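You operate a simulated robot arm through the tools that you are given. There is no shell and no other tool.

Carry out the task below with a simulated two-armed robot. There is one attempt and no reset: what you move stays moved.

Task
Fetch the yellow scoop and set it on the flat carton with a blue bar. Switch the left brake lever off. Take the blue scoop and put it on the yellow-edged bench open shelf. Pick up the orange bottle with one hand, pass it to the other hand and put it on the low right shelf of the steel rack. Put the grey oblong tub on the yellow-edged bench top away on the blue-edged bench top. Take the brown pad and leave it on top of the black tape roll. Press the bench scale tare key three times. Put the red wipes packet on the grey bench top away on the high left shelf of the steel rack. Fetch the blue book and set it on the brown-edged table top. Fetch the first machine mint bar and set it on the white book. Fetch the yellow wipes packet and set it on the grey bench open shelf. Open the first machine lower drawer from the left, take the first machine berry sweet and put it on top of the white paper roll, then shut the drawer. Any order will do. Set down upright: orange bottle. The left brake lever goes to its stop.

The check looks at the end state, three seconds after you hand in, the way a careful person would. Anything else that was tipped, shoved, dropped, spilled or broken makes it a failure.

Robot
Two 7-joint arms with two-finger parallel grippers on one trunk, on a base that moves. Base frame: it is fixed to the floor where the robot stands at the start and does not move with it; the origin is under the middle of the robot, x ahead of it, y to its left, z up. Readings come in cm, rad, newtons and seconds.
The left shoulder is at the start at [11, 16.9, 148.6], the right one opposite. With the tool pointing down near the work surface each hand reaches from about 36 to 72 cm from the robot's upright axis, wherever it stands, measured 20 degrees to its own side. Places, roughly: bench scale tare key [360, 720, 90]; black tape roll (12x12x8 cm) [340, 800, 80]; blue book (15x8x3 cm) [-60, 170, 80]; blue scoop (11x11x11 cm) [530, 390, 90]; blue-edged bench top [310, 1010, 80]; brown pad (11x7x4 cm) [500, 740, 30]; brown-edged table top [340, 450, 80]; first machine berry sweet (4x3x2 cm) [-160, 330, 60]; first machine lower drawer [-180, 340, 70]; first machine mint bar (5x3x2 cm) [-60, 190, 80]; flat carton with a blue bar (27x21x2 cm) [-90, -160, 80]; grey bench open shelf [-50, 170, 30]; grey oblong tub (7x11x5 cm) [500, 720, 80]; high left shelf of the steel rack [530, 1070, 130]; left brake lever [530, 260, 40]; low right shelf of the steel rack [540, 950, 60]; orange bottle (7x7x18 cm) [530, 500, 90]; red wipes packet [-50, 150, 75]; white book (15x8x3 cm) [-80, 140, 80]; white paper roll (8x8x11 cm) [0, 160, 90]; yellow scoop (11x11x11 cm) [-240, 310, 80]; yellow wipes packet [-25, 175, 75]; yellow-edged bench open shelf [520, 690, 30]. Payload 1.57 kg a hand.
Tool frame (each hand has its own): the origin (TCP) lies between the finger pads and is the grasp point; the fingertips stand 3 cm ahead of it; z points along the fingers, y is the line along which they close. The gripper opens to 8 cm. The fingers are 1.7 cm wide and 1.2 cm thick; the gripper's body (4 by 8.2 cm) begins 8 cm behind the TCP.
Orientation is that of the tool frame in the base frame, as a unit quaternion [x, y, z, w]. With the fingers straight down and closing along the base's y, the tool's x points along the base's -x, its y along +y and its z along -z.

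Tools
- The arms move only by the tool step_arm. It takes "left_steps", "right_steps" or both (then of equal length, played together; a hand with none holds still); each is one flat list of numbers, 7 for each row, row after row: the finger opening in cm, from 0 to 8, then the shift along the tool's x, y, z in cm, then the turn, a rotation vector about the tool's x, y, z in rad. In form: [grip, x, y, z, rx, ry, rz, grip, x, y, z, rx, ry, rz, ...]. A call has 1 to 20 rows; each row shifts and turns the commanded pose from where the row before left it, along the tool's axes as they then stand. Each row takes 0.2 s and may step no farther than 5 cm and 0.15 rad from the row before; otherwise, or with a gripper value out of range, the whole call is refused. Where a pose cannot be reached the arm comes as near as it can. A force on the tool above 40 N (or 10 N above the force at the start of the call, whichever is more), or a blocked arm, ends the call early, and 0.2 s more pass. Each finger travels about 7.2 cm/s and halts on what it meets, pressing with about 40 N; the grip force reading is that of the motor and also rises with nothing between the fingers. The clock runs only during rows and for 0.2 s after the last one: add rows that do not move to give the fingers time. The reply holds the time, the measured pose of the TCP, the force on the tool along the base axes, the opening and the grip force, in the units named above and with some noise, with the torque about the TCP (base axes, N m) and any sound that the robot's microphone picked up.
- Cameras (640 x 400 px; columns grow to the right, rows downward): "scene" is now at [16.11, 0.51, 167.72]; the picture's right is [0.06, -1.00, 0.00], its down [-0.71, -0.04, -0.70] and it looks along [0.70, 0.04, -0.71] (base axes); focal length 290 px, centre (320, 200). "left" rides on the left gripper at [7.2, 0.7, -12.2] in its tool frame; the picture's right is [-0.09, 1.00, 0.00], its down [-0.84, -0.08, -0.54] and it looks along [-0.54, -0.05, 0.84] (tool axes); focal length 238 px, centre (320, 200). "right" rides on the right gripper at [7.2, -0.7, -12.2] in its tool frame; the picture's right is [0.09, 1.00, 0.00], its down [-0.84, 0.08, -0.54] and it looks along [-0.54, 0.05, 0.84] (tool axes); focal length 238 px, centre (320, 200). There is no depth. A picture from a camera that has moved, and an enlarged one, comes with that camera's place and axes in the base frame and with its lens.
- camera(camera): a new picture of that camera. It takes no simulated time.
- raise_lower(by): slides the trunk up (or, below 0, down) by that many cm; the arms and the scene camera ride with it, the base frame stays. It gives what a move gives, with no picture.
- steer(legs): drives the robot by 1 to 6 legs, each [ahead, left, turn to the left] in cm, cm and rad, along the robot's own axes; the way and the turn of a leg run together, so that a leg with both is an arc; at most 150 cm and 3.142 rad a leg. The arms and the cameras ride along, it lands a little off, and it stops where it bumps. It gives what a move gives.
- turn_head(pan, tilt): turns the head with the scene camera to pan (to the left, within 1.501 rad either way) and tilt (down, from -0.506 to 1.204), counted from straight ahead of the robot. It gives what a move gives.
- inspect(camera, box): a new picture of the part [left, top, right, bottom] of that camera's present view, enlarged. It takes no simulated time.
- finish_job(): hands the job in; it is judged then, once.

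Places have to be worked out from the pictures, the camera data and where the tool is seen. Open the grippers and draw the arms clear of the work before you hand the job in, unless the task says otherwise.

The tools are called after ">>>" as a command line: name --argument value ..., lists and objects as JSON in quotes. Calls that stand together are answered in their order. step_arm: Moves the arms, as the interface text tells. Its arguments: {"type":"object","properties":{"left_steps":{"type":"array"},"right_steps":{"type":"array"}},"required":[]} The other tools are called the same way: raise_lower (by) moves the trunk up or down; steer (legs) drives the base; turn_head (pan, tilt) turns the head that bears the scene camera; camera (camera) takes a picture; inspect (camera, box) takes an enlarged picture of a part of a camera's view; finish_job () hands the job in.

At the start:

```text
time_s: 0.0
left_position: [63.86, 31.53, 109.89]
left_tool_rot: [0.0, 1.0, 0.0, 0.001]
left_force: [1.0, 0.0, 0.0]
left_wrist_torque: [0.01, 0.01, -0.02]
left_gripper_width: 8.01
left_finger_force: 0.1
right_position: [66.07, -26.01, 109.81]
right_tool_rot: [0.0, 1.0, 0.0, -0.001]
right_force: [-0.2, -0.2, -0.5]
right_wrist_torque: [0.08, -0.01, -0.02]
right_gripper_width: 7.99
right_finger_force: 0.1
trunk travel left (down, up): [-80.0, 9.0]
robot x, y, heading: [-0.09, -0.23, -0.001]
head pan, tilt (commanded): [0.056, 0.789]
```

scene: 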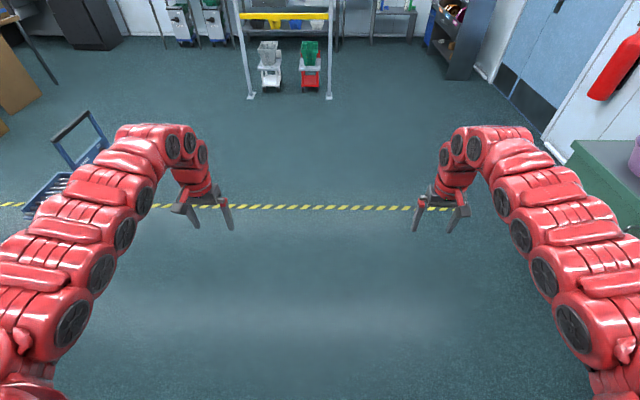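
right: 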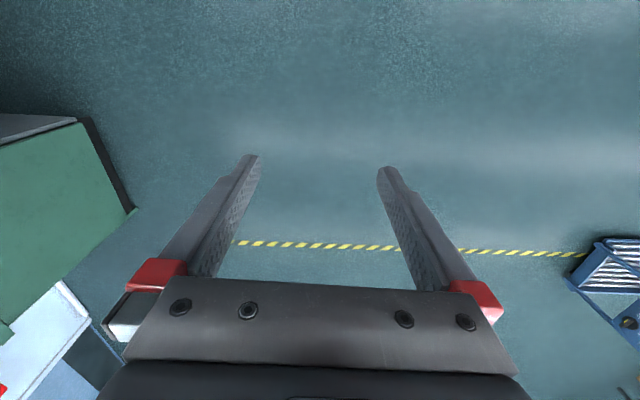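
left: 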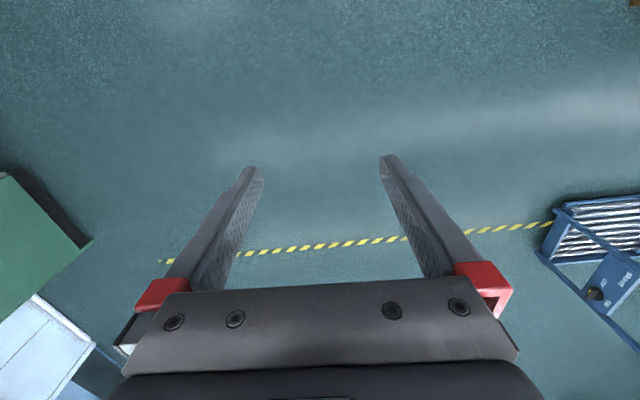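

I begin by looking around from the starting place: the picture shows the hall ahead; I turn the head left to look towards the grey bench.

>>> turn_head --pan 1.4 --tilt 0.5

>>> camera --camera "scene"

```text
time_s: 1.5
left_position: [63.84, 31.33, 109.89]
left_tool_rot: [0.001, 1.0, 0.0, 0.0]
left_force: [0.5, -0.3, 0.1]
left_wrist_torque: [0.01, -0.02, 0.01]
left_gripper_width: 8.01
left_finger_force: 0.0
right_position: [66.19, -26.18, 109.87]
right_tool_rot: [0.0, 1.0, 0.001, 0.0]
right_force: [0.1, 0.0, 0.2]
right_wrist_torque: [-0.02, -0.01, -0.01]
right_gripper_width: 8.0
right_finger_force: 0.0
trunk travel left (down, up): [-80.0, 9.0]
robot x, y, heading: [0.17, 0.15, -0.002]
head pan, tilt (commanded): [1.4, 0.499]
```

```text
taken
camera scene: at [9.56, 9.02, 170.24], right [0.99, -0.17, 0.0], down [-0.08, -0.47, -0.88], along [0.15, 0.86, -0.48], focal length 290 px, centre (320, 200)
```

scene: 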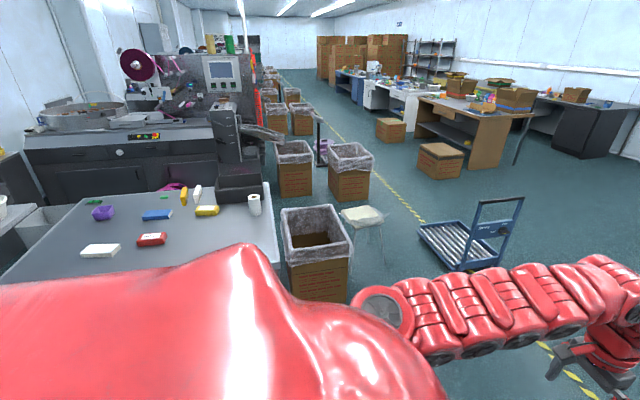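

The grey bench with books and wipes lies to the left, the wrapping machine behind it. I enlarge the bench.

>>> inspect --camera "scene" --box '[0, 100, 320, 300]'

>>> inspect --camera "scene" --box '[320, 30, 640, 230]'

```text
2.00 times, centred on (160, 200) of scene
camera zoom: at [9.56, 9.02, 170.24], right [0.99, -0.17, 0.0], down [-0.08, -0.47, -0.88], along [0.15, 0.86, -0.48], focal length 579 px, centre (640, 200)
```

zoom: 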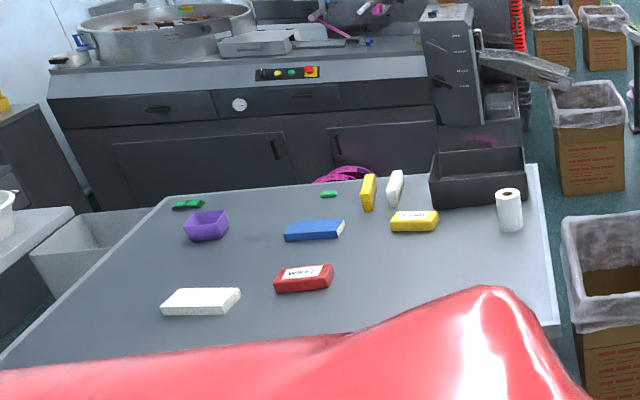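

```text
2.00 times, centred on (480, 130) of scene
camera zoom: at [9.56, 9.02, 170.24], right [0.99, -0.17, 0.0], down [-0.08, -0.47, -0.88], along [0.15, 0.86, -0.48], focal length 579 px, centre (0, 340)
```

zoom: 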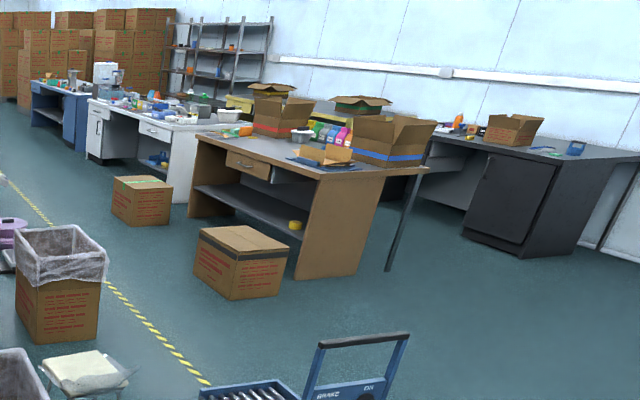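

The bench items match the list (blue book, red and yellow wipes, white book, mint bar, paper roll). Now I look to the right and ahead to learn the surroundings.

>>> turn_head --pan -1.5 --tilt 0.45

>>> camera --camera "scene"

>>> turn_head --pan 0.0 --tilt 0.3

>>> camera --camera "scene"

>>> turn_head --pan 0.7 --tilt 0.3

>>> camera --camera "scene"

```text
time_s: 4.0
left_position: [63.8, 31.35, 109.83]
left_tool_rot: [0.0, 1.0, 0.0, -0.001]
left_force: [0.4, 0.2, -0.1]
left_wrist_torque: [0.0, -0.02, 0.03]
left_gripper_width: 7.98
left_finger_force: 0.1
right_position: [66.08, -26.18, 109.83]
right_tool_rot: [0.001, 1.0, -0.001, 0.0]
right_force: [-0.6, -0.6, 0.6]
right_wrist_torque: [0.02, 0.04, -0.04]
right_gripper_width: 7.99
right_finger_force: 0.1
trunk travel left (down, up): [-80.0, 9.0]
robot x, y, heading: [0.3, -0.03, -0.001]
head pan, tilt (commanded): [-1.499, 0.45]
```

```text
taken
camera scene: at [8.67, -9.12, 170.69], right [-1.0, -0.07, 0.0], down [-0.03, 0.43, -0.9], along [0.06, -0.9, -0.44], focal length 290 px, centre (320, 200)
```

scene: 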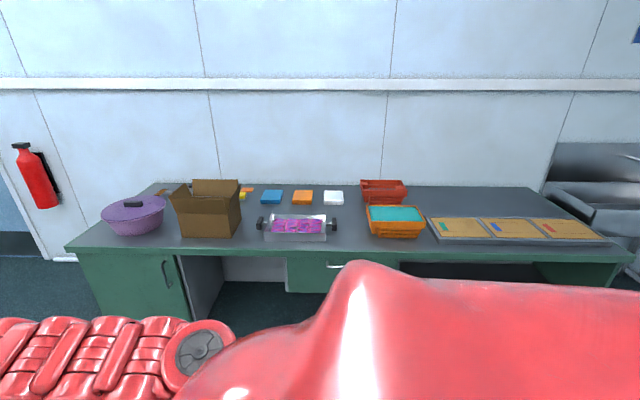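

```text
time_s: 5.6
left_position: [63.96, 31.38, 109.97]
left_tool_rot: [0.0, 1.0, 0.001, -0.001]
left_force: [0.6, 0.9, -0.1]
left_wrist_torque: [0.03, 0.01, -0.03]
left_gripper_width: 8.04
left_finger_force: 0.1
right_position: [66.2, -26.07, 109.81]
right_tool_rot: [0.001, 1.0, 0.0, 0.0]
right_force: [0.3, 1.0, 0.0]
right_wrist_torque: [-0.02, -0.02, -0.01]
right_gripper_width: 8.02
right_finger_force: 0.0
trunk travel left (down, up): [-80.0, 9.0]
robot x, y, heading: [0.49, -0.25, -0.002]
head pan, tilt (commanded): [0.0, 0.3]
```

```text
taken
camera scene: at [17.34, 0.04, 172.08], right [0.0, -1.0, 0.0], down [-0.3, 0.0, -0.96], along [0.96, 0.0, -0.3], focal length 290 px, centre (320, 200)
```

scene: 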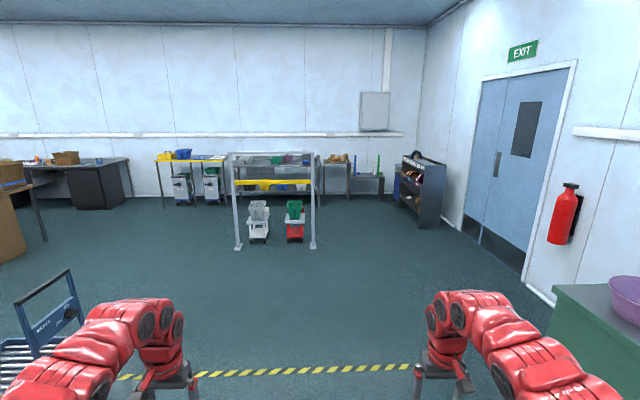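

```text
time_s: 6.7
left_position: [63.93, 31.34, 109.87]
left_tool_rot: [0.0, 1.0, 0.0, 0.0]
left_force: [0.3, 0.4, -1.0]
left_wrist_torque: [0.02, 0.03, -0.02]
left_gripper_width: 8.0
left_finger_force: 0.0
right_position: [66.08, -26.12, 109.94]
right_tool_rot: [0.0, 1.0, 0.0, 0.0]
right_force: [-0.4, -0.3, 0.2]
right_wrist_torque: [-0.02, 0.0, 0.01]
right_gripper_width: 8.01
right_finger_force: 0.1
trunk travel left (down, up): [-80.0, 9.0]
robot x, y, heading: [0.08, -0.2, -0.001]
head pan, tilt (commanded): [0.7, 0.3]
```

```text
taken
camera scene: at [15.15, 6.06, 172.08], right [0.64, -0.77, 0.0], down [-0.23, -0.19, -0.96], along [0.73, 0.61, -0.3], focal length 290 px, centre (320, 200)
```

scene: 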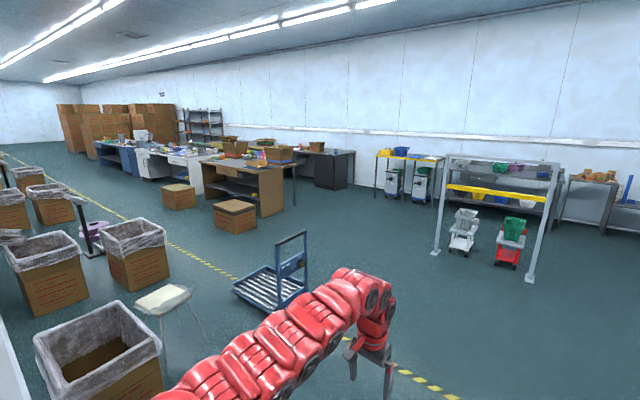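

The three flat cartons (green, blue, red bar) are on the green-edged bench behind right; the other work places are to the far left. I turn left to face the grey bench and shift towards it, keeping some distance.

>>> steer --legs '[[0, 0, 1.571], [0, 50, 0], [30, 0, 0]]'

>>> turn_head --pan 0.0 --tilt 0.6

>>> camera --camera "scene"

```text
time_s: 15.2
left_position: [-82.78, 91.98, 110.04]
left_tool_rot: [0.713, -0.701, 0.0, -0.001]
left_force: [0.7, -0.1, -0.6]
left_wrist_torque: [-0.01, 0.0, 0.01]
left_gripper_width: 8.02
left_finger_force: 0.0
right_position: [-25.29, 95.29, 109.93]
right_tool_rot: [0.713, -0.701, 0.0, 0.0]
right_force: [0.1, 0.2, -0.1]
right_wrist_torque: [-0.01, -0.02, -0.02]
right_gripper_width: 7.98
right_finger_force: 0.1
trunk travel left (down, up): [-80.0, 9.0]
robot x, y, heading: [-50.38, 29.12, 1.587]
head pan, tilt (commanded): [0.7, 0.3]
```

```text
time_s: 16.2
left_position: [-82.85, 92.01, 109.8]
left_tool_rot: [0.713, -0.701, 0.0, 0.001]
left_force: [-0.1, 0.1, -0.1]
left_wrist_torque: [-0.02, 0.0, 0.0]
left_gripper_width: 8.01
left_finger_force: 0.0
right_position: [-25.33, 95.43, 109.97]
right_tool_rot: [0.714, -0.701, -0.001, 0.0]
right_force: [-0.6, -0.6, -0.3]
right_wrist_torque: [-0.02, -0.01, 0.0]
right_gripper_width: 8.01
right_finger_force: 0.1
trunk travel left (down, up): [-80.0, 9.0]
robot x, y, heading: [-50.28, 28.77, 1.586]
head pan, tilt (commanded): [0.0, 0.6]
```

```text
taken
camera scene: at [-50.7, 45.66, 169.34], right [1.0, 0.02, 0.0], down [0.01, -0.56, -0.83], along [-0.01, 0.83, -0.56], focal length 290 px, centre (320, 200)
```

scene: 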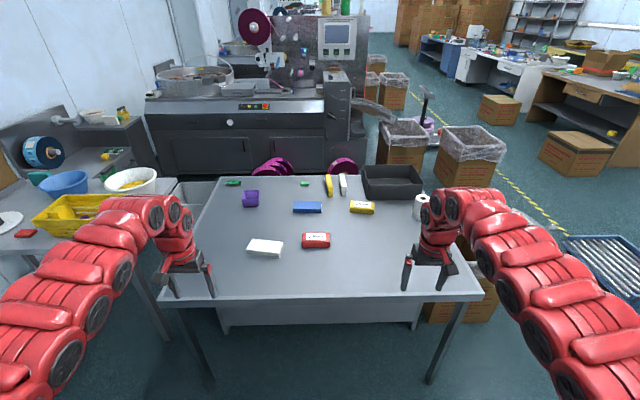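

I zoom in on the bench and what is below it, to judge the front edge and the open shelf.

>>> inspect --camera "scene" --box '[150, 270, 490, 400]'

>>> inspect --camera "scene" --box '[180, 140, 460, 300]'

>>> inspect --camera "scene" --box '[0, 60, 380, 240]'

```text
1.88 times, centred on (320, 335) of scene
camera zoom: at [-50.7, 45.66, 169.34], right [1.0, 0.02, 0.0], down [0.01, -0.56, -0.83], along [-0.01, 0.83, -0.56], focal length 545 px, centre (320, -54)
```

zoom: 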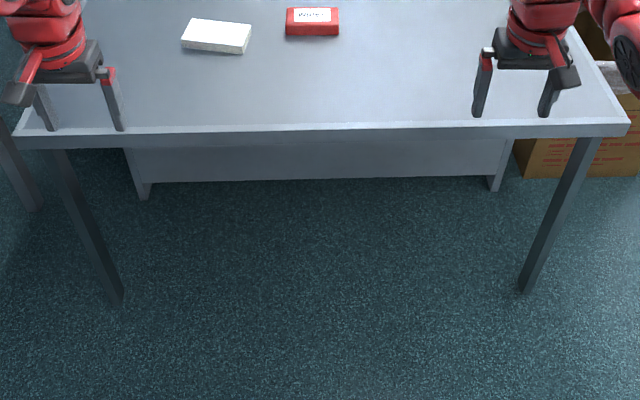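

```text
2.29 times, centred on (320, 220) of scene
camera zoom: at [-50.7, 45.66, 169.34], right [1.0, 0.02, 0.0], down [0.01, -0.56, -0.83], along [-0.01, 0.83, -0.56], focal length 662 px, centre (320, 154)
```

zoom: 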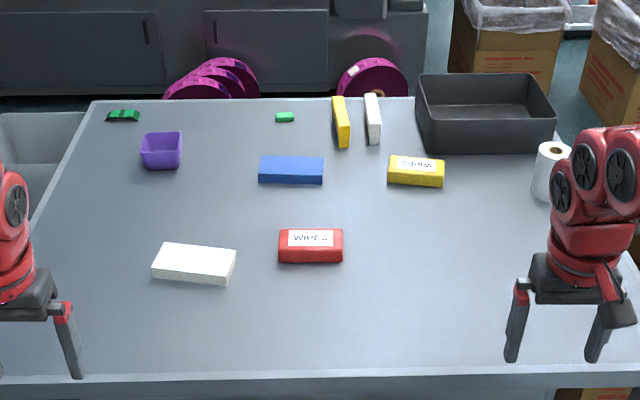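

```text
1.68 times, centred on (190, 150) of scene
camera zoom: at [-50.7, 45.66, 169.34], right [1.0, 0.02, 0.0], down [0.01, -0.56, -0.83], along [-0.01, 0.83, -0.56], focal length 488 px, centre (539, 284)
```

zoom: 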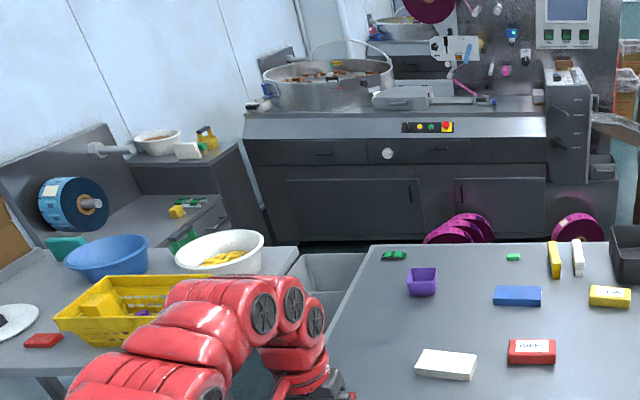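

The bench top's front edge is near y≈118, and something shelf-like hangs below it, set back. I lower the trunk to look beneath the bench top, the arms being clear of the edge.

>>> raise_lower --by -75

>>> turn_head --pan 0.0 --tilt 0.45

>>> camera --camera "scene"

```text
refused: -75 is not a number from -40 to 40
```

```text
time_s: 16.9
left_position: [-82.82, 92.11, 109.93]
left_tool_rot: [0.713, -0.701, 0.0, 0.0]
left_force: [0.3, -0.6, 0.4]
left_wrist_torque: [0.0, 0.03, 0.03]
left_gripper_width: 7.97
left_finger_force: 0.1
right_position: [-25.21, 95.37, 109.9]
right_tool_rot: [0.712, -0.702, 0.0, 0.0]
right_force: [0.8, 0.1, 0.5]
right_wrist_torque: [-0.02, 0.02, 0.01]
right_gripper_width: 7.99
right_finger_force: 0.0
trunk travel left (down, up): [-80.0, 9.0]
robot x, y, heading: [-50.31, 28.82, 1.591]
head pan, tilt (commanded): [0.0, 0.45]
```

```text
taken
camera scene: at [-50.69, 46.08, 170.68], right [1.0, 0.02, 0.0], down [0.01, -0.44, -0.9], along [-0.02, 0.9, -0.44], focal length 290 px, centre (320, 200)
```

scene: 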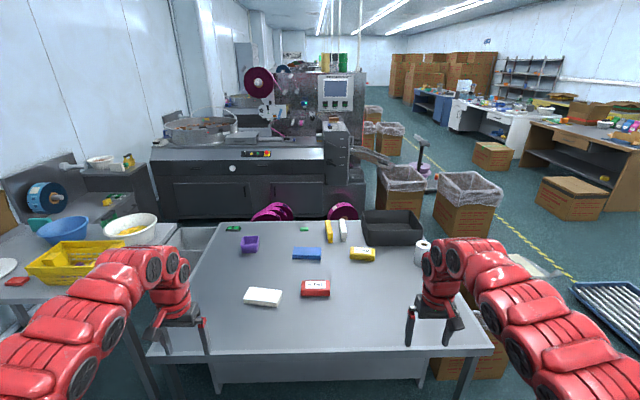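

The trunk moves at most 40 cm a call, so I lower in two steps and look.

>>> raise_lower --by -40

>>> raise_lower --by -35

>>> camera --camera "scene"

```text
time_s: 20.8
left_position: [-82.81, 92.2, 69.87]
left_tool_rot: [0.713, -0.701, 0.001, -0.001]
left_force: [0.2, 0.9, 0.2]
left_wrist_torque: [0.01, 0.0, 0.0]
left_gripper_width: 7.99
left_finger_force: 0.1
right_position: [-25.25, 95.54, 69.97]
right_tool_rot: [0.713, -0.702, 0.0, -0.001]
right_force: [0.1, 0.4, 0.7]
right_wrist_torque: [-0.03, 0.02, 0.01]
right_gripper_width: 8.0
right_finger_force: 0.2
trunk travel left (down, up): [-40.0, 49.0]
robot x, y, heading: [-50.39, 28.67, 1.587]
head pan, tilt (commanded): [0.0, 0.45]
```

```text
time_s: 24.2
left_position: [-82.84, 92.02, 34.91]
left_tool_rot: [0.713, -0.701, 0.0, -0.001]
left_force: [0.2, -0.5, 0.3]
left_wrist_torque: [0.01, 0.02, -0.04]
left_gripper_width: 7.99
left_finger_force: 0.1
right_position: [-25.38, 95.31, 34.87]
right_tool_rot: [0.713, -0.702, 0.001, 0.0]
right_force: [0.0, 0.8, 0.0]
right_wrist_torque: [-0.02, 0.01, 0.0]
right_gripper_width: 7.99
right_finger_force: 0.1
trunk travel left (down, up): [-5.0, 84.0]
robot x, y, heading: [-50.32, 28.88, 1.59]
head pan, tilt (commanded): [0.0, 0.45]
```

```text
taken
camera scene: at [-50.69, 46.04, 95.69], right [1.0, 0.02, 0.0], down [0.01, -0.44, -0.9], along [-0.02, 0.9, -0.44], focal length 290 px, centre (320, 200)
```

scene: 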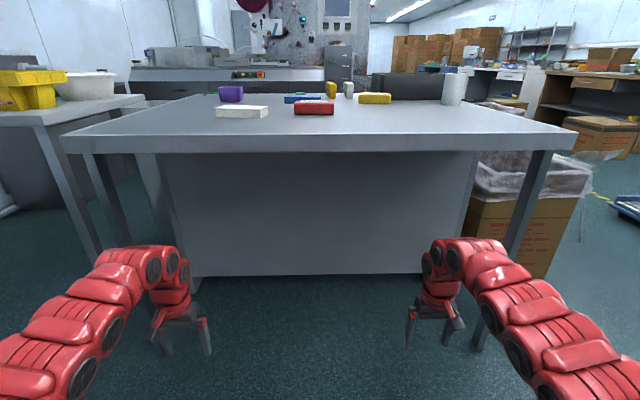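

The carcass under the bench shows its back to this side, so the open shelf opens on the machine side. I check my own base's size by looking straight down.

>>> turn_head --pan 0.0 --tilt 1.2

>>> camera --camera "scene"

>>> turn_head --pan -0.7 --tilt 0.3

>>> camera --camera "scene"

```text
time_s: 25.3
left_position: [-83.01, 91.99, 34.83]
left_tool_rot: [0.713, -0.701, -0.001, 0.0]
left_force: [-0.3, 0.3, -0.3]
left_wrist_torque: [-0.01, 0.03, -0.01]
left_gripper_width: 7.99
left_finger_force: 0.2
right_position: [-25.25, 95.34, 34.94]
right_tool_rot: [0.713, -0.702, -0.001, 0.0]
right_force: [0.5, -0.5, 0.2]
right_wrist_torque: [-0.01, 0.01, 0.0]
right_gripper_width: 7.99
right_finger_force: 0.0
trunk travel left (down, up): [-5.0, 84.0]
robot x, y, heading: [-50.44, 28.62, 1.587]
head pan, tilt (commanded): [0.0, 1.201]
```

```text
taken
camera scene: at [-50.63, 42.45, 89.88], right [1.0, 0.02, 0.0], down [0.02, -0.93, -0.36], along [-0.01, 0.36, -0.93], focal length 290 px, centre (320, 200)
```

scene: 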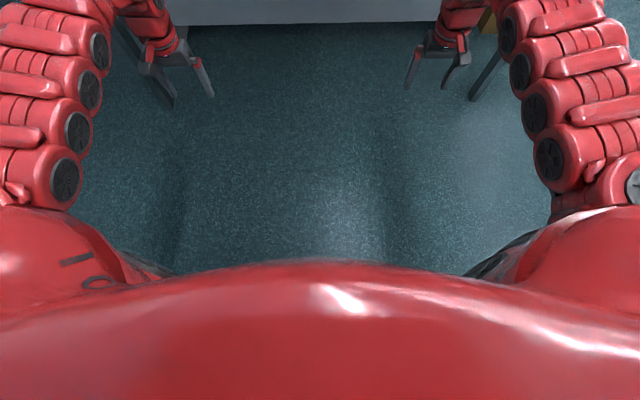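

```text
time_s: 26.5
left_position: [-82.81, 92.17, 34.93]
left_tool_rot: [0.713, -0.701, 0.0, 0.0]
left_force: [-0.3, 0.3, 0.1]
left_wrist_torque: [0.0, 0.0, -0.01]
left_gripper_width: 8.01
left_finger_force: 0.2
right_position: [-25.28, 95.34, 34.81]
right_tool_rot: [0.712, -0.702, 0.0, 0.0]
right_force: [-0.4, 0.4, -0.4]
right_wrist_torque: [-0.01, -0.02, 0.01]
right_gripper_width: 8.01
right_finger_force: 0.1
trunk travel left (down, up): [-5.0, 84.0]
robot x, y, heading: [-50.42, 28.79, 1.587]
head pan, tilt (commanded): [-0.7, 0.3]
```

```text
taken
camera scene: at [-44.65, 44.1, 97.07], right [0.78, -0.63, 0.0], down [-0.19, -0.23, -0.95], along [0.6, 0.74, -0.3], focal length 290 px, centre (320, 200)
```

scene: 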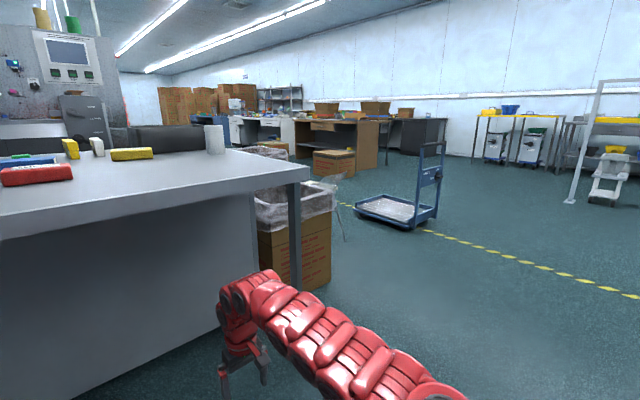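

My base is hidden under the torso. I turn the left hand to look back under the trunk, so its wrist camera can show the base's size.

>>> step_arm --left_steps '[8, 0, 0, 0, 0, 0.14, 0, 8, 0, 0, 0, 0, 0.14, 0, 8, 0, 0, 0, 0, 0.14, 0, 8, 0, 0, 0, 0, 0.14, 0, 8, 0, 0, 0, 0, 0.14, 0, 8, 0, 0, 0, 0, 0.14, 0, 8, 0, 0, 0, 0, 0.14, 0]'

>>> camera --camera "left"

```text
time_s: 28.1
left_position: [-81.72, 75.63, 32.81]
left_tool_rot: [0.652, -0.64, 0.291, 0.286]
left_force: [-0.9, 0.1, -0.5]
left_wrist_torque: [-0.02, 0.02, -0.03]
left_gripper_width: 7.98
left_finger_force: 0.0
left hand out of reach, approached as far as the arm can: row 3, 4, 5, 6, 7
right_position: [-25.36, 95.31, 34.86]
right_tool_rot: [0.713, -0.701, -0.001, 0.0]
right_force: [0.4, 0.0, 0.8]
right_wrist_torque: [0.01, 0.01, 0.01]
right_gripper_width: 8.01
right_finger_force: 0.0
trunk travel left (down, up): [-5.0, 84.0]
robot x, y, heading: [-50.26, 28.54, 1.586]
head pan, tilt (commanded): [-0.7, 0.3]
```

```text
taken
camera left: at [-82.3, 79.96, 46.34], right [-1.0, 0.04, -0.07], down [0.06, 0.96, -0.26], along [0.05, -0.27, -0.96], focal length 238 px, centre (320, 200)
```

left: 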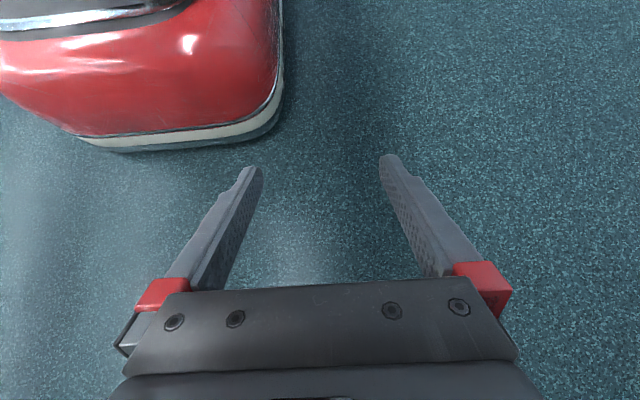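

The base measures about 26 cm to the front and 24 cm to the side of my axis, so the aisle behind the bench is passable. I raise the trunk again and straighten the left hand.

>>> raise_lower --by 40

>>> raise_lower --by 40

>>> step_arm --left_steps '[8, 0, 0, 0, 0, -0.14, 0, 8, 0, 0, 0, 0, -0.14, 0, 8, 0, 0, 0, 0, -0.14, 0, 8, 0, 0, 0, 0, -0.14, 0, 8, 0, 0, 0, 0, -0.14, 0, 8, 0, 0, 0, 0, -0.14, 0]'

```text
time_s: 31.9
left_position: [-81.58, 75.64, 72.82]
left_tool_rot: [0.651, -0.64, 0.29, 0.286]
left_force: [-0.4, 0.8, -0.3]
left_wrist_torque: [0.04, -0.01, 0.02]
left_gripper_width: 7.99
left_finger_force: 0.0
right_position: [-25.14, 95.45, 74.82]
right_tool_rot: [0.712, -0.702, 0.001, 0.001]
right_force: [0.2, -0.2, -0.2]
right_wrist_torque: [0.0, -0.04, 0.02]
right_gripper_width: 7.99
right_finger_force: 0.1
trunk travel left (down, up): [-45.0, 44.0]
robot x, y, heading: [-50.42, 28.4, 1.585]
head pan, tilt (commanded): [-0.7, 0.3]
```

```text
time_s: 35.7
left_position: [-81.63, 75.7, 112.76]
left_tool_rot: [0.651, -0.64, 0.291, 0.286]
left_force: [0.7, -0.1, -0.1]
left_wrist_torque: [-0.01, -0.02, 0.01]
left_gripper_width: 8.02
left_finger_force: 0.0
right_position: [-25.24, 95.35, 114.94]
right_tool_rot: [0.713, -0.702, 0.0, 0.001]
right_force: [0.3, 0.0, -0.5]
right_wrist_torque: [0.02, -0.01, 0.03]
right_gripper_width: 8.03
right_finger_force: 0.0
trunk travel left (down, up): [-85.0, 4.0]
robot x, y, heading: [-50.51, 28.7, 1.589]
head pan, tilt (commanded): [-0.7, 0.3]
```

```text
time_s: 37.1
left_position: [-87.44, 89.3, 111.31]
left_tool_rot: [0.713, -0.701, 0.0, -0.001]
left_force: [-0.2, 0.5, -0.7]
left_wrist_torque: [-0.02, -0.02, -0.01]
left_gripper_width: 8.01
left_finger_force: 0.2
left hand out of reach, approached as far as the arm can: row 1, 3, 4, 5, 6
right_position: [-25.34, 95.43, 114.82]
right_tool_rot: [0.712, -0.702, 0.0, 0.001]
right_force: [-0.4, -0.4, 0.3]
right_wrist_torque: [0.04, -0.02, 0.0]
right_gripper_width: 8.0
right_finger_force: 0.0
trunk travel left (down, up): [-85.0, 4.0]
robot x, y, heading: [-50.68, 28.52, 1.589]
head pan, tilt (commanded): [-0.7, 0.3]
```

With the base small, I drive round the hand truck to the aisle entry: east along y≈28, then north, ending facing the bench side.

>>> steer --legs '[[0, 0, -1.589], [150, 0, 0], [140, 0, 0], [0, 150, 0], [0, 90, 0]]'

>>> turn_head --pan 1.5 --tilt 0.4

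>>> camera --camera "scene"

```text
time_s: 66.3
left_position: [309.78, 301.35, 111.29]
left_tool_rot: [0.026, 1.0, 0.0, 0.0]
left_force: [-0.4, 0.0, -0.3]
left_wrist_torque: [0.02, -0.02, 0.03]
left_gripper_width: 8.0
left_finger_force: 0.1
right_position: [311.67, 238.96, 114.73]
right_tool_rot: [0.025, 1.0, 0.0, 0.0]
right_force: [0.2, 0.3, 0.1]
right_wrist_torque: [-0.02, -0.02, 0.0]
right_gripper_width: 7.99
right_finger_force: 0.1
trunk travel left (down, up): [-85.0, 4.0]
robot x, y, heading: [246.48, 268.41, -0.047]
head pan, tilt (commanded): [-0.7, 0.3]
```

```text
time_s: 68.3
left_position: [309.72, 301.37, 111.26]
left_tool_rot: [0.024, 1.0, 0.0, 0.0]
left_force: [-0.4, 0.3, 0.4]
left_wrist_torque: [0.0, -0.01, -0.01]
left_gripper_width: 7.99
left_finger_force: 0.0
right_position: [311.75, 238.98, 114.97]
right_tool_rot: [0.025, 1.0, 0.0, 0.001]
right_force: [0.3, 0.4, 0.0]
right_wrist_torque: [0.0, -0.01, -0.04]
right_gripper_width: 7.99
right_finger_force: 0.0
trunk travel left (down, up): [-85.0, 4.0]
robot x, y, heading: [247.02, 268.36, -0.051]
head pan, tilt (commanded): [1.499, 0.4]
```

```text
taken
camera scene: at [256.05, 277.34, 176.16], right [0.99, -0.12, 0.0], down [-0.05, -0.39, -0.92], along [0.11, 0.91, -0.39], focal length 290 px, centre (320, 200)
```

scene: 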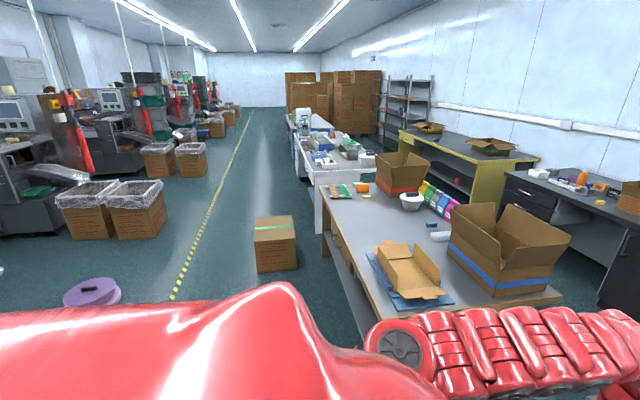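

I see the brown-edged table and beyond it the white desk, yellow-edged bench and rack. I turn to face south and look west down the aisle.

>>> steer --legs '[[0, 0, -1.52]]'

>>> turn_head --pan -1.4 --tilt 0.45

>>> camera --camera "scene"

```text
time_s: 72.5
left_position: [282.9, 207.44, 111.16]
left_tool_rot: [0.707, 0.708, 0.0, 0.0]
left_force: [-1.3, -0.8, 0.0]
left_wrist_torque: [-0.02, -0.02, 0.03]
left_gripper_width: 7.98
left_finger_force: 0.1
right_position: [220.8, 202.45, 114.93]
right_tool_rot: [0.708, 0.706, 0.0, 0.0]
right_force: [-0.2, 0.3, 0.3]
right_wrist_torque: [-0.01, 0.0, 0.01]
right_gripper_width: 8.0
right_finger_force: 0.0
trunk travel left (down, up): [-85.0, 4.0]
robot x, y, heading: [247.09, 268.16, -1.571]
head pan, tilt (commanded): [1.499, 0.4]
```

```text
time_s: 75.0
left_position: [282.96, 207.39, 111.37]
left_tool_rot: [0.707, 0.707, 0.0, 0.0]
left_force: [-0.4, -0.3, 0.8]
left_wrist_torque: [-0.02, 0.01, 0.01]
left_gripper_width: 7.98
left_finger_force: 0.1
right_position: [220.61, 202.41, 114.95]
right_tool_rot: [0.707, 0.707, 0.0, 0.0]
right_force: [0.6, -0.3, -1.0]
right_wrist_torque: [-0.03, -0.01, 0.0]
right_gripper_width: 8.02
right_finger_force: 0.0
trunk travel left (down, up): [-85.0, 4.0]
robot x, y, heading: [247.2, 268.86, -1.573]
head pan, tilt (commanded): [-1.4, 0.45]
```

```text
taken
camera scene: at [237.83, 258.96, 175.69], right [-0.17, 0.99, 0.0], down [0.43, 0.07, -0.9], along [-0.89, -0.15, -0.44], focal length 290 px, centre (320, 200)
```

scene: 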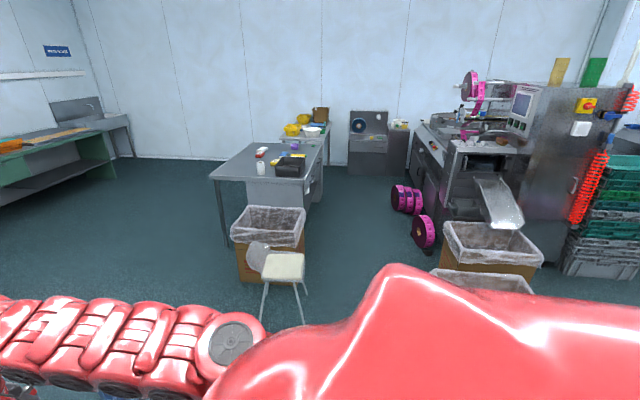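

The aisle is clear between bench back edge (y≈212) and the pink reels (y≈300+). I strafe west past the truck in two stages, checking position.

>>> steer --legs '[[-4, 0, 0], [0, -110, 0]]'

```text
time_s: 81.1
left_position: [175.09, 211.02, 111.26]
left_tool_rot: [0.697, 0.718, -0.001, 0.0]
left_force: [-0.8, 0.2, 0.4]
left_wrist_torque: [0.01, -0.02, 0.01]
left_gripper_width: 8.02
left_finger_force: 0.0
right_position: [113.14, 203.97, 114.94]
right_tool_rot: [0.696, 0.718, 0.0, -0.001]
right_force: [-0.1, 0.1, 0.3]
right_wrist_torque: [0.02, 0.0, 0.0]
right_gripper_width: 7.98
right_finger_force: 0.1
trunk travel left (down, up): [-85.0, 4.0]
robot x, y, heading: [136.87, 270.78, -1.539]
head pan, tilt (commanded): [-1.4, 0.45]
```

Past the truck, now at (137, 271). I correct the heading and continue west to x≈-50, moving slightly closer to the bench.

>>> steer --legs '[[0, 0, -0.032], [0, -70, 0], [8, 0, 0], [0, -117, 0]]'

>>> turn_head --pan 0.0 --tilt 0.8

>>> camera --camera "scene"

```text
time_s: 91.4
left_position: [-13.08, 202.67, 111.18]
left_tool_rot: [0.715, 0.699, 0.0, 0.0]
left_force: [0.1, -0.1, 1.6]
left_wrist_torque: [-0.02, 0.03, -0.03]
left_gripper_width: 8.0
left_finger_force: 0.0
right_position: [-75.48, 199.14, 114.8]
right_tool_rot: [0.717, 0.697, 0.0, 0.0]
right_force: [-0.2, 0.1, -0.9]
right_wrist_torque: [-0.01, 0.02, 0.03]
right_gripper_width: 8.0
right_finger_force: 0.2
trunk travel left (down, up): [-85.0, 4.0]
robot x, y, heading: [-47.83, 264.6, -1.599]
head pan, tilt (commanded): [-1.4, 0.45]
```

```text
time_s: 92.9
left_position: [-13.13, 202.65, 111.31]
left_tool_rot: [0.716, 0.698, 0.0, 0.0]
left_force: [-0.5, -0.3, -0.4]
left_wrist_torque: [-0.01, -0.01, -0.02]
left_gripper_width: 8.0
left_finger_force: 0.1
right_position: [-75.47, 199.26, 114.95]
right_tool_rot: [0.716, 0.698, 0.0, 0.001]
right_force: [0.2, -0.1, 0.5]
right_wrist_torque: [0.02, -0.01, 0.04]
right_gripper_width: 8.01
right_finger_force: 0.1
trunk travel left (down, up): [-85.0, 4.0]
robot x, y, heading: [-47.61, 264.39, -1.596]
head pan, tilt (commanded): [0.0, 0.799]
```

```text
taken
camera scene: at [-47.99, 248.59, 172.65], right [-1.0, 0.03, 0.0], down [0.02, 0.72, -0.7], along [-0.02, -0.7, -0.72], focal length 290 px, centre (320, 200)
```

scene: 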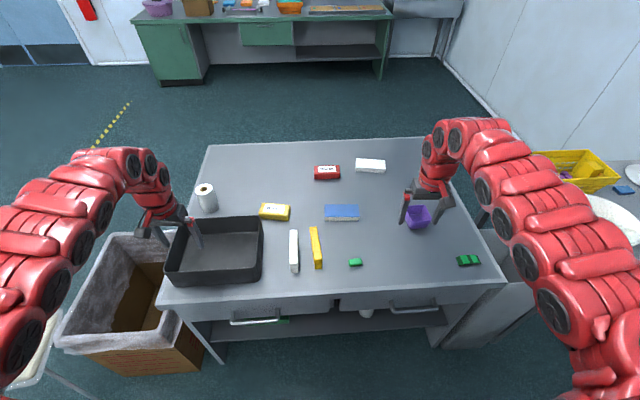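

Now facing the bench from the aisle. I enlarge the bench top and the shelf area.

>>> inspect --camera "scene" --box '[150, 130, 510, 290]'

>>> inspect --camera "scene" --box '[170, 260, 510, 400]'

```text
1.78 times, centred on (330, 210) of scene
camera zoom: at [-47.99, 248.59, 172.65], right [-1.0, 0.03, 0.0], down [0.02, 0.72, -0.7], along [-0.02, -0.7, -0.72], focal length 515 px, centre (302, 182)
```

zoom: 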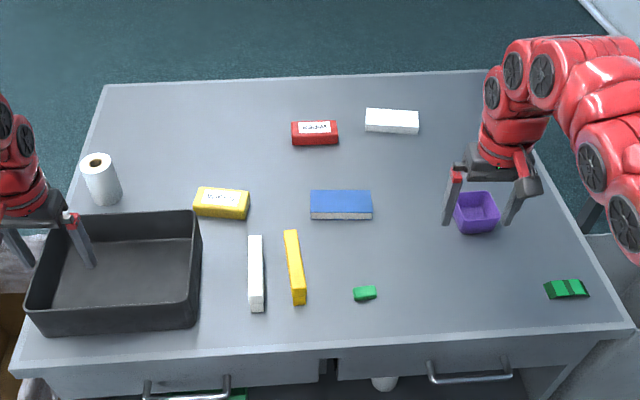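

```text
1.88 times, centred on (340, 330) of scene
camera zoom: at [-47.99, 248.59, 172.65], right [-1.0, 0.03, 0.0], down [0.02, 0.72, -0.7], along [-0.02, -0.7, -0.72], focal length 545 px, centre (282, -45)
```

zoom: 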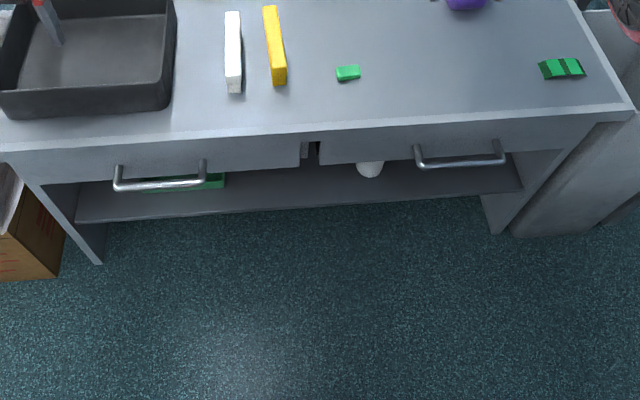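

The bench top comes out at about z=80, mint bar near [-62,192], blue book [-59,169], yellow wipes [-31,168], roll [-2,163]. I test a high parked pose for the right hand by lifting it and drawing it in.

>>> step_arm --right_steps '[8, 0, 0, -5, 0, 0, 0, 8, 0, 0, -5, 0, 0, 0, 8, 0, 0, -5, 0, 0, 0, 8, 0, 0, -5, 0, 0, 0, 8, 0, 0, -5, 0, 0, 0, 8, 0, 0, -5, 0, 0, 0]'

>>> camera --camera "scene"

```text
time_s: 94.3
left_position: [-13.12, 202.73, 111.4]
left_tool_rot: [0.716, 0.698, 0.001, 0.0]
left_force: [0.2, 0.9, 0.7]
left_wrist_torque: [-0.02, -0.01, 0.0]
left_gripper_width: 8.02
left_finger_force: 0.1
right_position: [-76.17, 195.32, 131.18]
right_tool_rot: [0.717, 0.697, 0.0, 0.001]
right_force: [0.1, -0.2, 0.7]
right_wrist_torque: [-0.03, -0.02, 0.02]
right_gripper_width: 8.01
right_finger_force: 0.1
right hand out of reach, approached as far as the arm can: row 3, 4, 5, 6
trunk travel left (down, up): [-85.0, 4.0]
robot x, y, heading: [-47.51, 264.64, -1.598]
head pan, tilt (commanded): [0.0, 0.799]
```

```text
taken
camera scene: at [-48.03, 248.69, 172.65], right [-1.0, 0.03, 0.0], down [0.02, 0.72, -0.7], along [-0.02, -0.7, -0.72], focal length 290 px, centre (320, 200)
```

scene: 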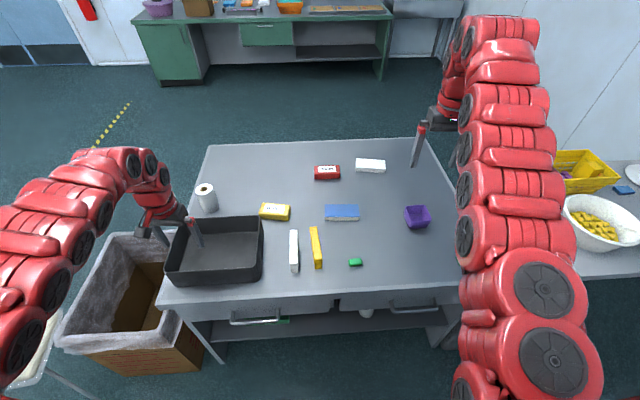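

Lifting with the tool down straightens the arm out. I try the other parked pose: hand back down, then pitched so the fingers point forward.

>>> step_arm --right_steps '[8, 0, 0, 5, 0, 0, 0, 8, 0, 0, 5, 0, 0, 0, 8, 0, 0, 5, 0, 0, 0, 8, 0, 0, 0, 0, -0.14, 0, 8, 0, 0, 0, 0, -0.14, 0, 8, 0, 0, 0, 0, -0.14, 0, 8, 0, 0, 0, 0, -0.14, 0, 8, 0, 0, 0, 0, -0.14, 0, 8, 0, 0, 0, 0, -0.14, 0, 8, 0, 0, 0, 0, -0.14, 0, 8, 0, 0, 0, 0, -0.14, 0, 8, 0, 0, 0, 0, -0.14, 0, 8, 0, 0, 0, 0, -0.14, 0]'

>>> camera --camera "scene"

```text
time_s: 97.1
left_position: [-13.1, 202.64, 111.34]
left_tool_rot: [0.716, 0.698, -0.001, 0.0]
left_force: [0.2, -0.2, 0.2]
left_wrist_torque: [0.0, 0.01, -0.02]
left_gripper_width: 7.99
left_finger_force: 0.2
right_position: [-76.23, 195.3, 116.06]
right_tool_rot: [0.548, 0.533, -0.461, 0.45]
right_force: [0.2, -1.1, -0.3]
right_wrist_torque: [-0.01, 0.0, -0.02]
right_gripper_width: 8.0
right_finger_force: 0.1
trunk travel left (down, up): [-85.0, 4.0]
robot x, y, heading: [-47.83, 264.58, -1.595]
head pan, tilt (commanded): [0.0, 0.799]
```

```text
taken
camera scene: at [-48.02, 248.62, 172.65], right [-1.0, 0.03, 0.0], down [0.02, 0.72, -0.7], along [-0.02, -0.7, -0.72], focal length 290 px, centre (320, 200)
```

scene: 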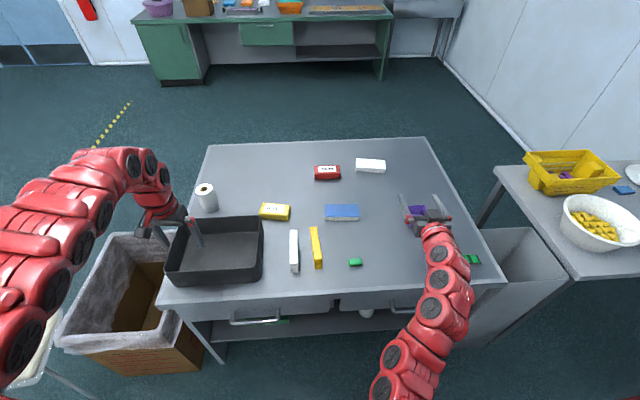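

That pose works well. I retract the right hand toward the shoulder and raise it a little to see how far it folds.

>>> step_arm --right_steps '[8, -1, 0, -5, 0, 0, 0, 8, -1, 0, -5, 0, 0, 0, 8, -2, 0, -4, 0, 0, 0, 8, -2, 0, -4, 0, 0, 0, 8, -2, 0, -4, 0, 0, 0, 8, -2, 0, -4, 0, 0, 0]'

>>> camera --camera "scene"

```text
refused: row 1 steps farther than a row can; nothing moved
```

```text
taken
camera scene: at [-48.02, 248.62, 172.65], right [-1.0, 0.03, 0.0], down [0.02, 0.72, -0.7], along [-0.02, -0.7, -0.72], focal length 290 px, centre (320, 200)
```

scene: 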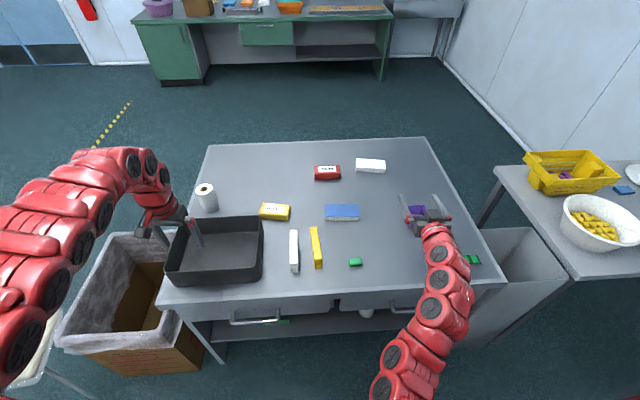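

The step norm was over 5 cm; I redo it with smaller rows.

>>> step_arm --right_steps '[8, -1, 0, -4.5, 0, 0, 0, 8, -1, 0, -4.5, 0, 0, 0, 8, -2, 0, -4, 0, 0, 0, 8, -2, 0, -4, 0, 0, 0, 8, -2, 0, -4, 0, 0, 0, 8, -2, 0, -4, 0, 0, 0]'

>>> camera --camera "scene"

```text
time_s: 98.5
left_position: [-13.28, 202.8, 111.35]
left_tool_rot: [0.716, 0.699, -0.001, 0.0]
left_force: [-0.8, -0.1, -0.2]
left_wrist_torque: [-0.01, 0.02, -0.05]
left_gripper_width: 7.99
left_finger_force: 0.1
right_position: [-76.86, 205.57, 120.52]
right_tool_rot: [0.548, 0.531, -0.465, 0.449]
right_force: [0.0, 0.2, -1.0]
right_wrist_torque: [-0.01, 0.01, 0.03]
right_gripper_width: 8.01
right_finger_force: 0.0
right hand out of reach, approached as far as the arm can: row 3, 4, 5, 6
trunk travel left (down, up): [-85.0, 4.0]
robot x, y, heading: [-47.56, 264.49, -1.595]
head pan, tilt (commanded): [0.0, 0.799]
```

```text
taken
camera scene: at [-48.19, 248.67, 172.65], right [-1.0, 0.03, 0.0], down [0.02, 0.72, -0.7], along [-0.02, -0.7, -0.72], focal length 290 px, centre (320, 200)
```

scene: 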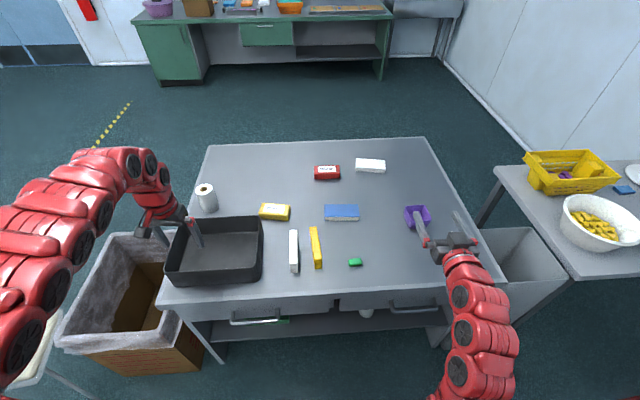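

The right arm folds only so far, but hands at z≥110 clear everything on the bench. I square up the heading and move 30 cm closer so the wipes come within reach of the left hand.

>>> steer --legs '[[0, 0, 0.025], [30, 0, 0]]'

>>> step_arm --left_steps '[8, 0, 0, 0, 0, 0, 0.14, 8, 0, 0, 0, 0, 0, 0.14, 8, 0, 0, 0, 0, 0, 0.14, 8, 0, 0, 0, 0, 0, 0.14, 8, 0, 0, 0, 0, 0, 0.14, 8, 0, 0, 0, 0, 0, 0.14, 8, 0, 0, 0, 0, 0, 0.14, 8, 0, 0, 0, 0, 0, 0.14, 8, 0, 0, 0, 0, 0, 0.14, 8, 0, 0, 0, 0, 0, 0.14, 8, 0, 0, 0, 0, 0, 0.14]'

>>> camera --camera "left"

>>> camera --camera "scene"

```text
time_s: 100.9
left_position: [-11.47, 174.18, 111.37]
left_tool_rot: [0.706, 0.708, 0.0, 0.0]
left_force: [-0.3, -0.6, 0.3]
left_wrist_torque: [-0.02, 0.01, 0.01]
left_gripper_width: 8.0
left_finger_force: 0.0
right_position: [-75.07, 175.46, 120.52]
right_tool_rot: [0.54, 0.538, -0.46, 0.455]
right_force: [-0.1, 0.5, -0.4]
right_wrist_torque: [0.04, 0.0, 0.02]
right_gripper_width: 7.99
right_finger_force: 0.1
trunk travel left (down, up): [-85.0, 4.0]
robot x, y, heading: [-47.73, 235.21, -1.569]
head pan, tilt (commanded): [0.0, 0.799]
```

```text
time_s: 103.3
left_position: [-11.24, 174.15, 111.46]
left_tool_rot: [1.0, 0.016, 0.001, -0.001]
left_force: [0.7, -0.3, 1.3]
left_wrist_torque: [-0.01, -0.04, -0.02]
left_gripper_width: 8.01
left_finger_force: 0.1
right_position: [-75.16, 175.29, 120.59]
right_tool_rot: [0.539, 0.539, -0.46, 0.455]
right_force: [-0.1, 0.5, 0.1]
right_wrist_torque: [-0.02, -0.02, 0.01]
right_gripper_width: 8.03
right_finger_force: 0.0
trunk travel left (down, up): [-85.0, 4.0]
robot x, y, heading: [-47.23, 234.97, -1.57]
head pan, tilt (commanded): [0.0, 0.799]
```

```text
taken
camera left: at [-4.08, 173.68, 123.52], right [-0.06, -1.0, 0.0], down [-0.84, 0.05, 0.54], along [-0.54, 0.03, -0.84], focal length 238 px, centre (320, 200)
```

left: 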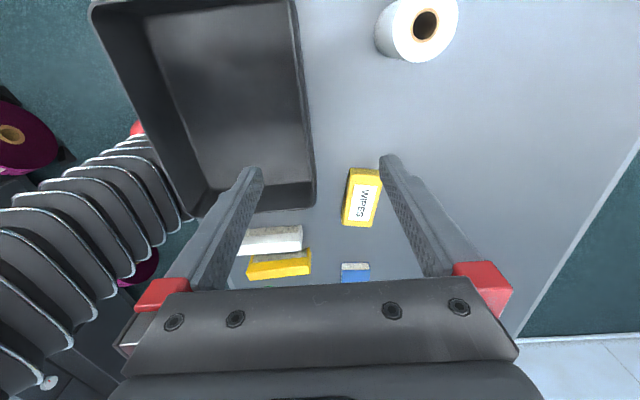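

```text
taken
camera scene: at [-47.53, 219.04, 172.64], right [-1.0, 0.0, 0.0], down [0.0, 0.72, -0.7], along [0.0, -0.7, -0.72], focal length 290 px, centre (320, 200)
```

scene: 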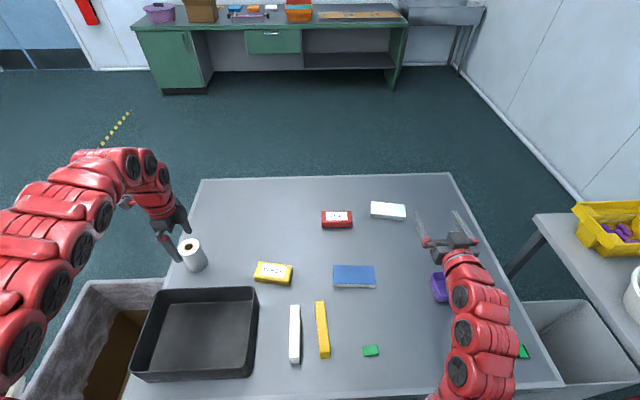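

Both cameras put the yellow packet's centre near [-30,167], about 12×6 cm, long side along x. I tilt the left hand so it comes in from the packet's end at about 40° from vertical.

>>> step_arm --left_steps '[8, 0, 0, 0, 0, 0, 0.11, 8, 0, 0, 0, 0, -0.14, 0, 8, 0, 0, 0, 0, -0.14, 0, 8, 0, 0, 0, 0, -0.14, 0, 8, 0, 0, 0, 0, -0.14, 0, 8, 0, 0, 0, 0, -0.14, 0]'

>>> camera --camera "left"

```text
time_s: 104.7
left_position: [-11.02, 177.25, 110.32]
left_tool_rot: [0.938, -0.038, -0.345, -0.013]
left_force: [0.4, 0.0, 0.7]
left_wrist_torque: [-0.01, 0.05, -0.03]
left_gripper_width: 8.01
left_finger_force: 0.0
left hand out of reach, approached as far as the arm can: row 6
right_position: [-74.91, 175.54, 120.75]
right_tool_rot: [0.539, 0.539, -0.461, 0.455]
right_force: [0.3, 0.4, 0.5]
right_wrist_torque: [0.01, 0.0, -0.05]
right_gripper_width: 8.01
right_finger_force: 0.1
trunk travel left (down, up): [-85.0, 4.0]
robot x, y, heading: [-47.54, 235.14, -1.574]
head pan, tilt (commanded): [0.0, 0.799]
```

```text
taken
camera left: at [2.44, 175.66, 115.02], right [-0.15, -0.99, 0.06], down [-0.28, 0.1, 0.96], along [-0.95, 0.12, -0.29], focal length 238 px, centre (320, 200)
```

left: 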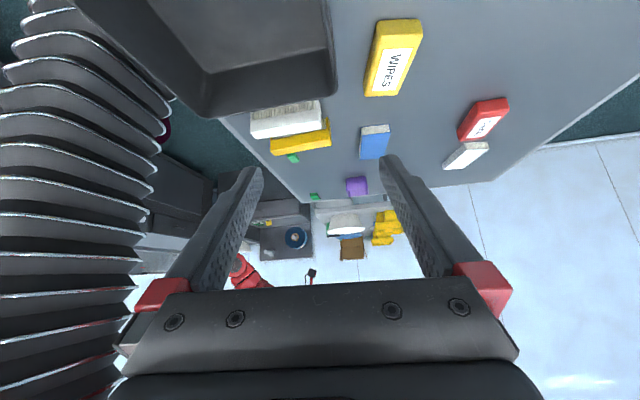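

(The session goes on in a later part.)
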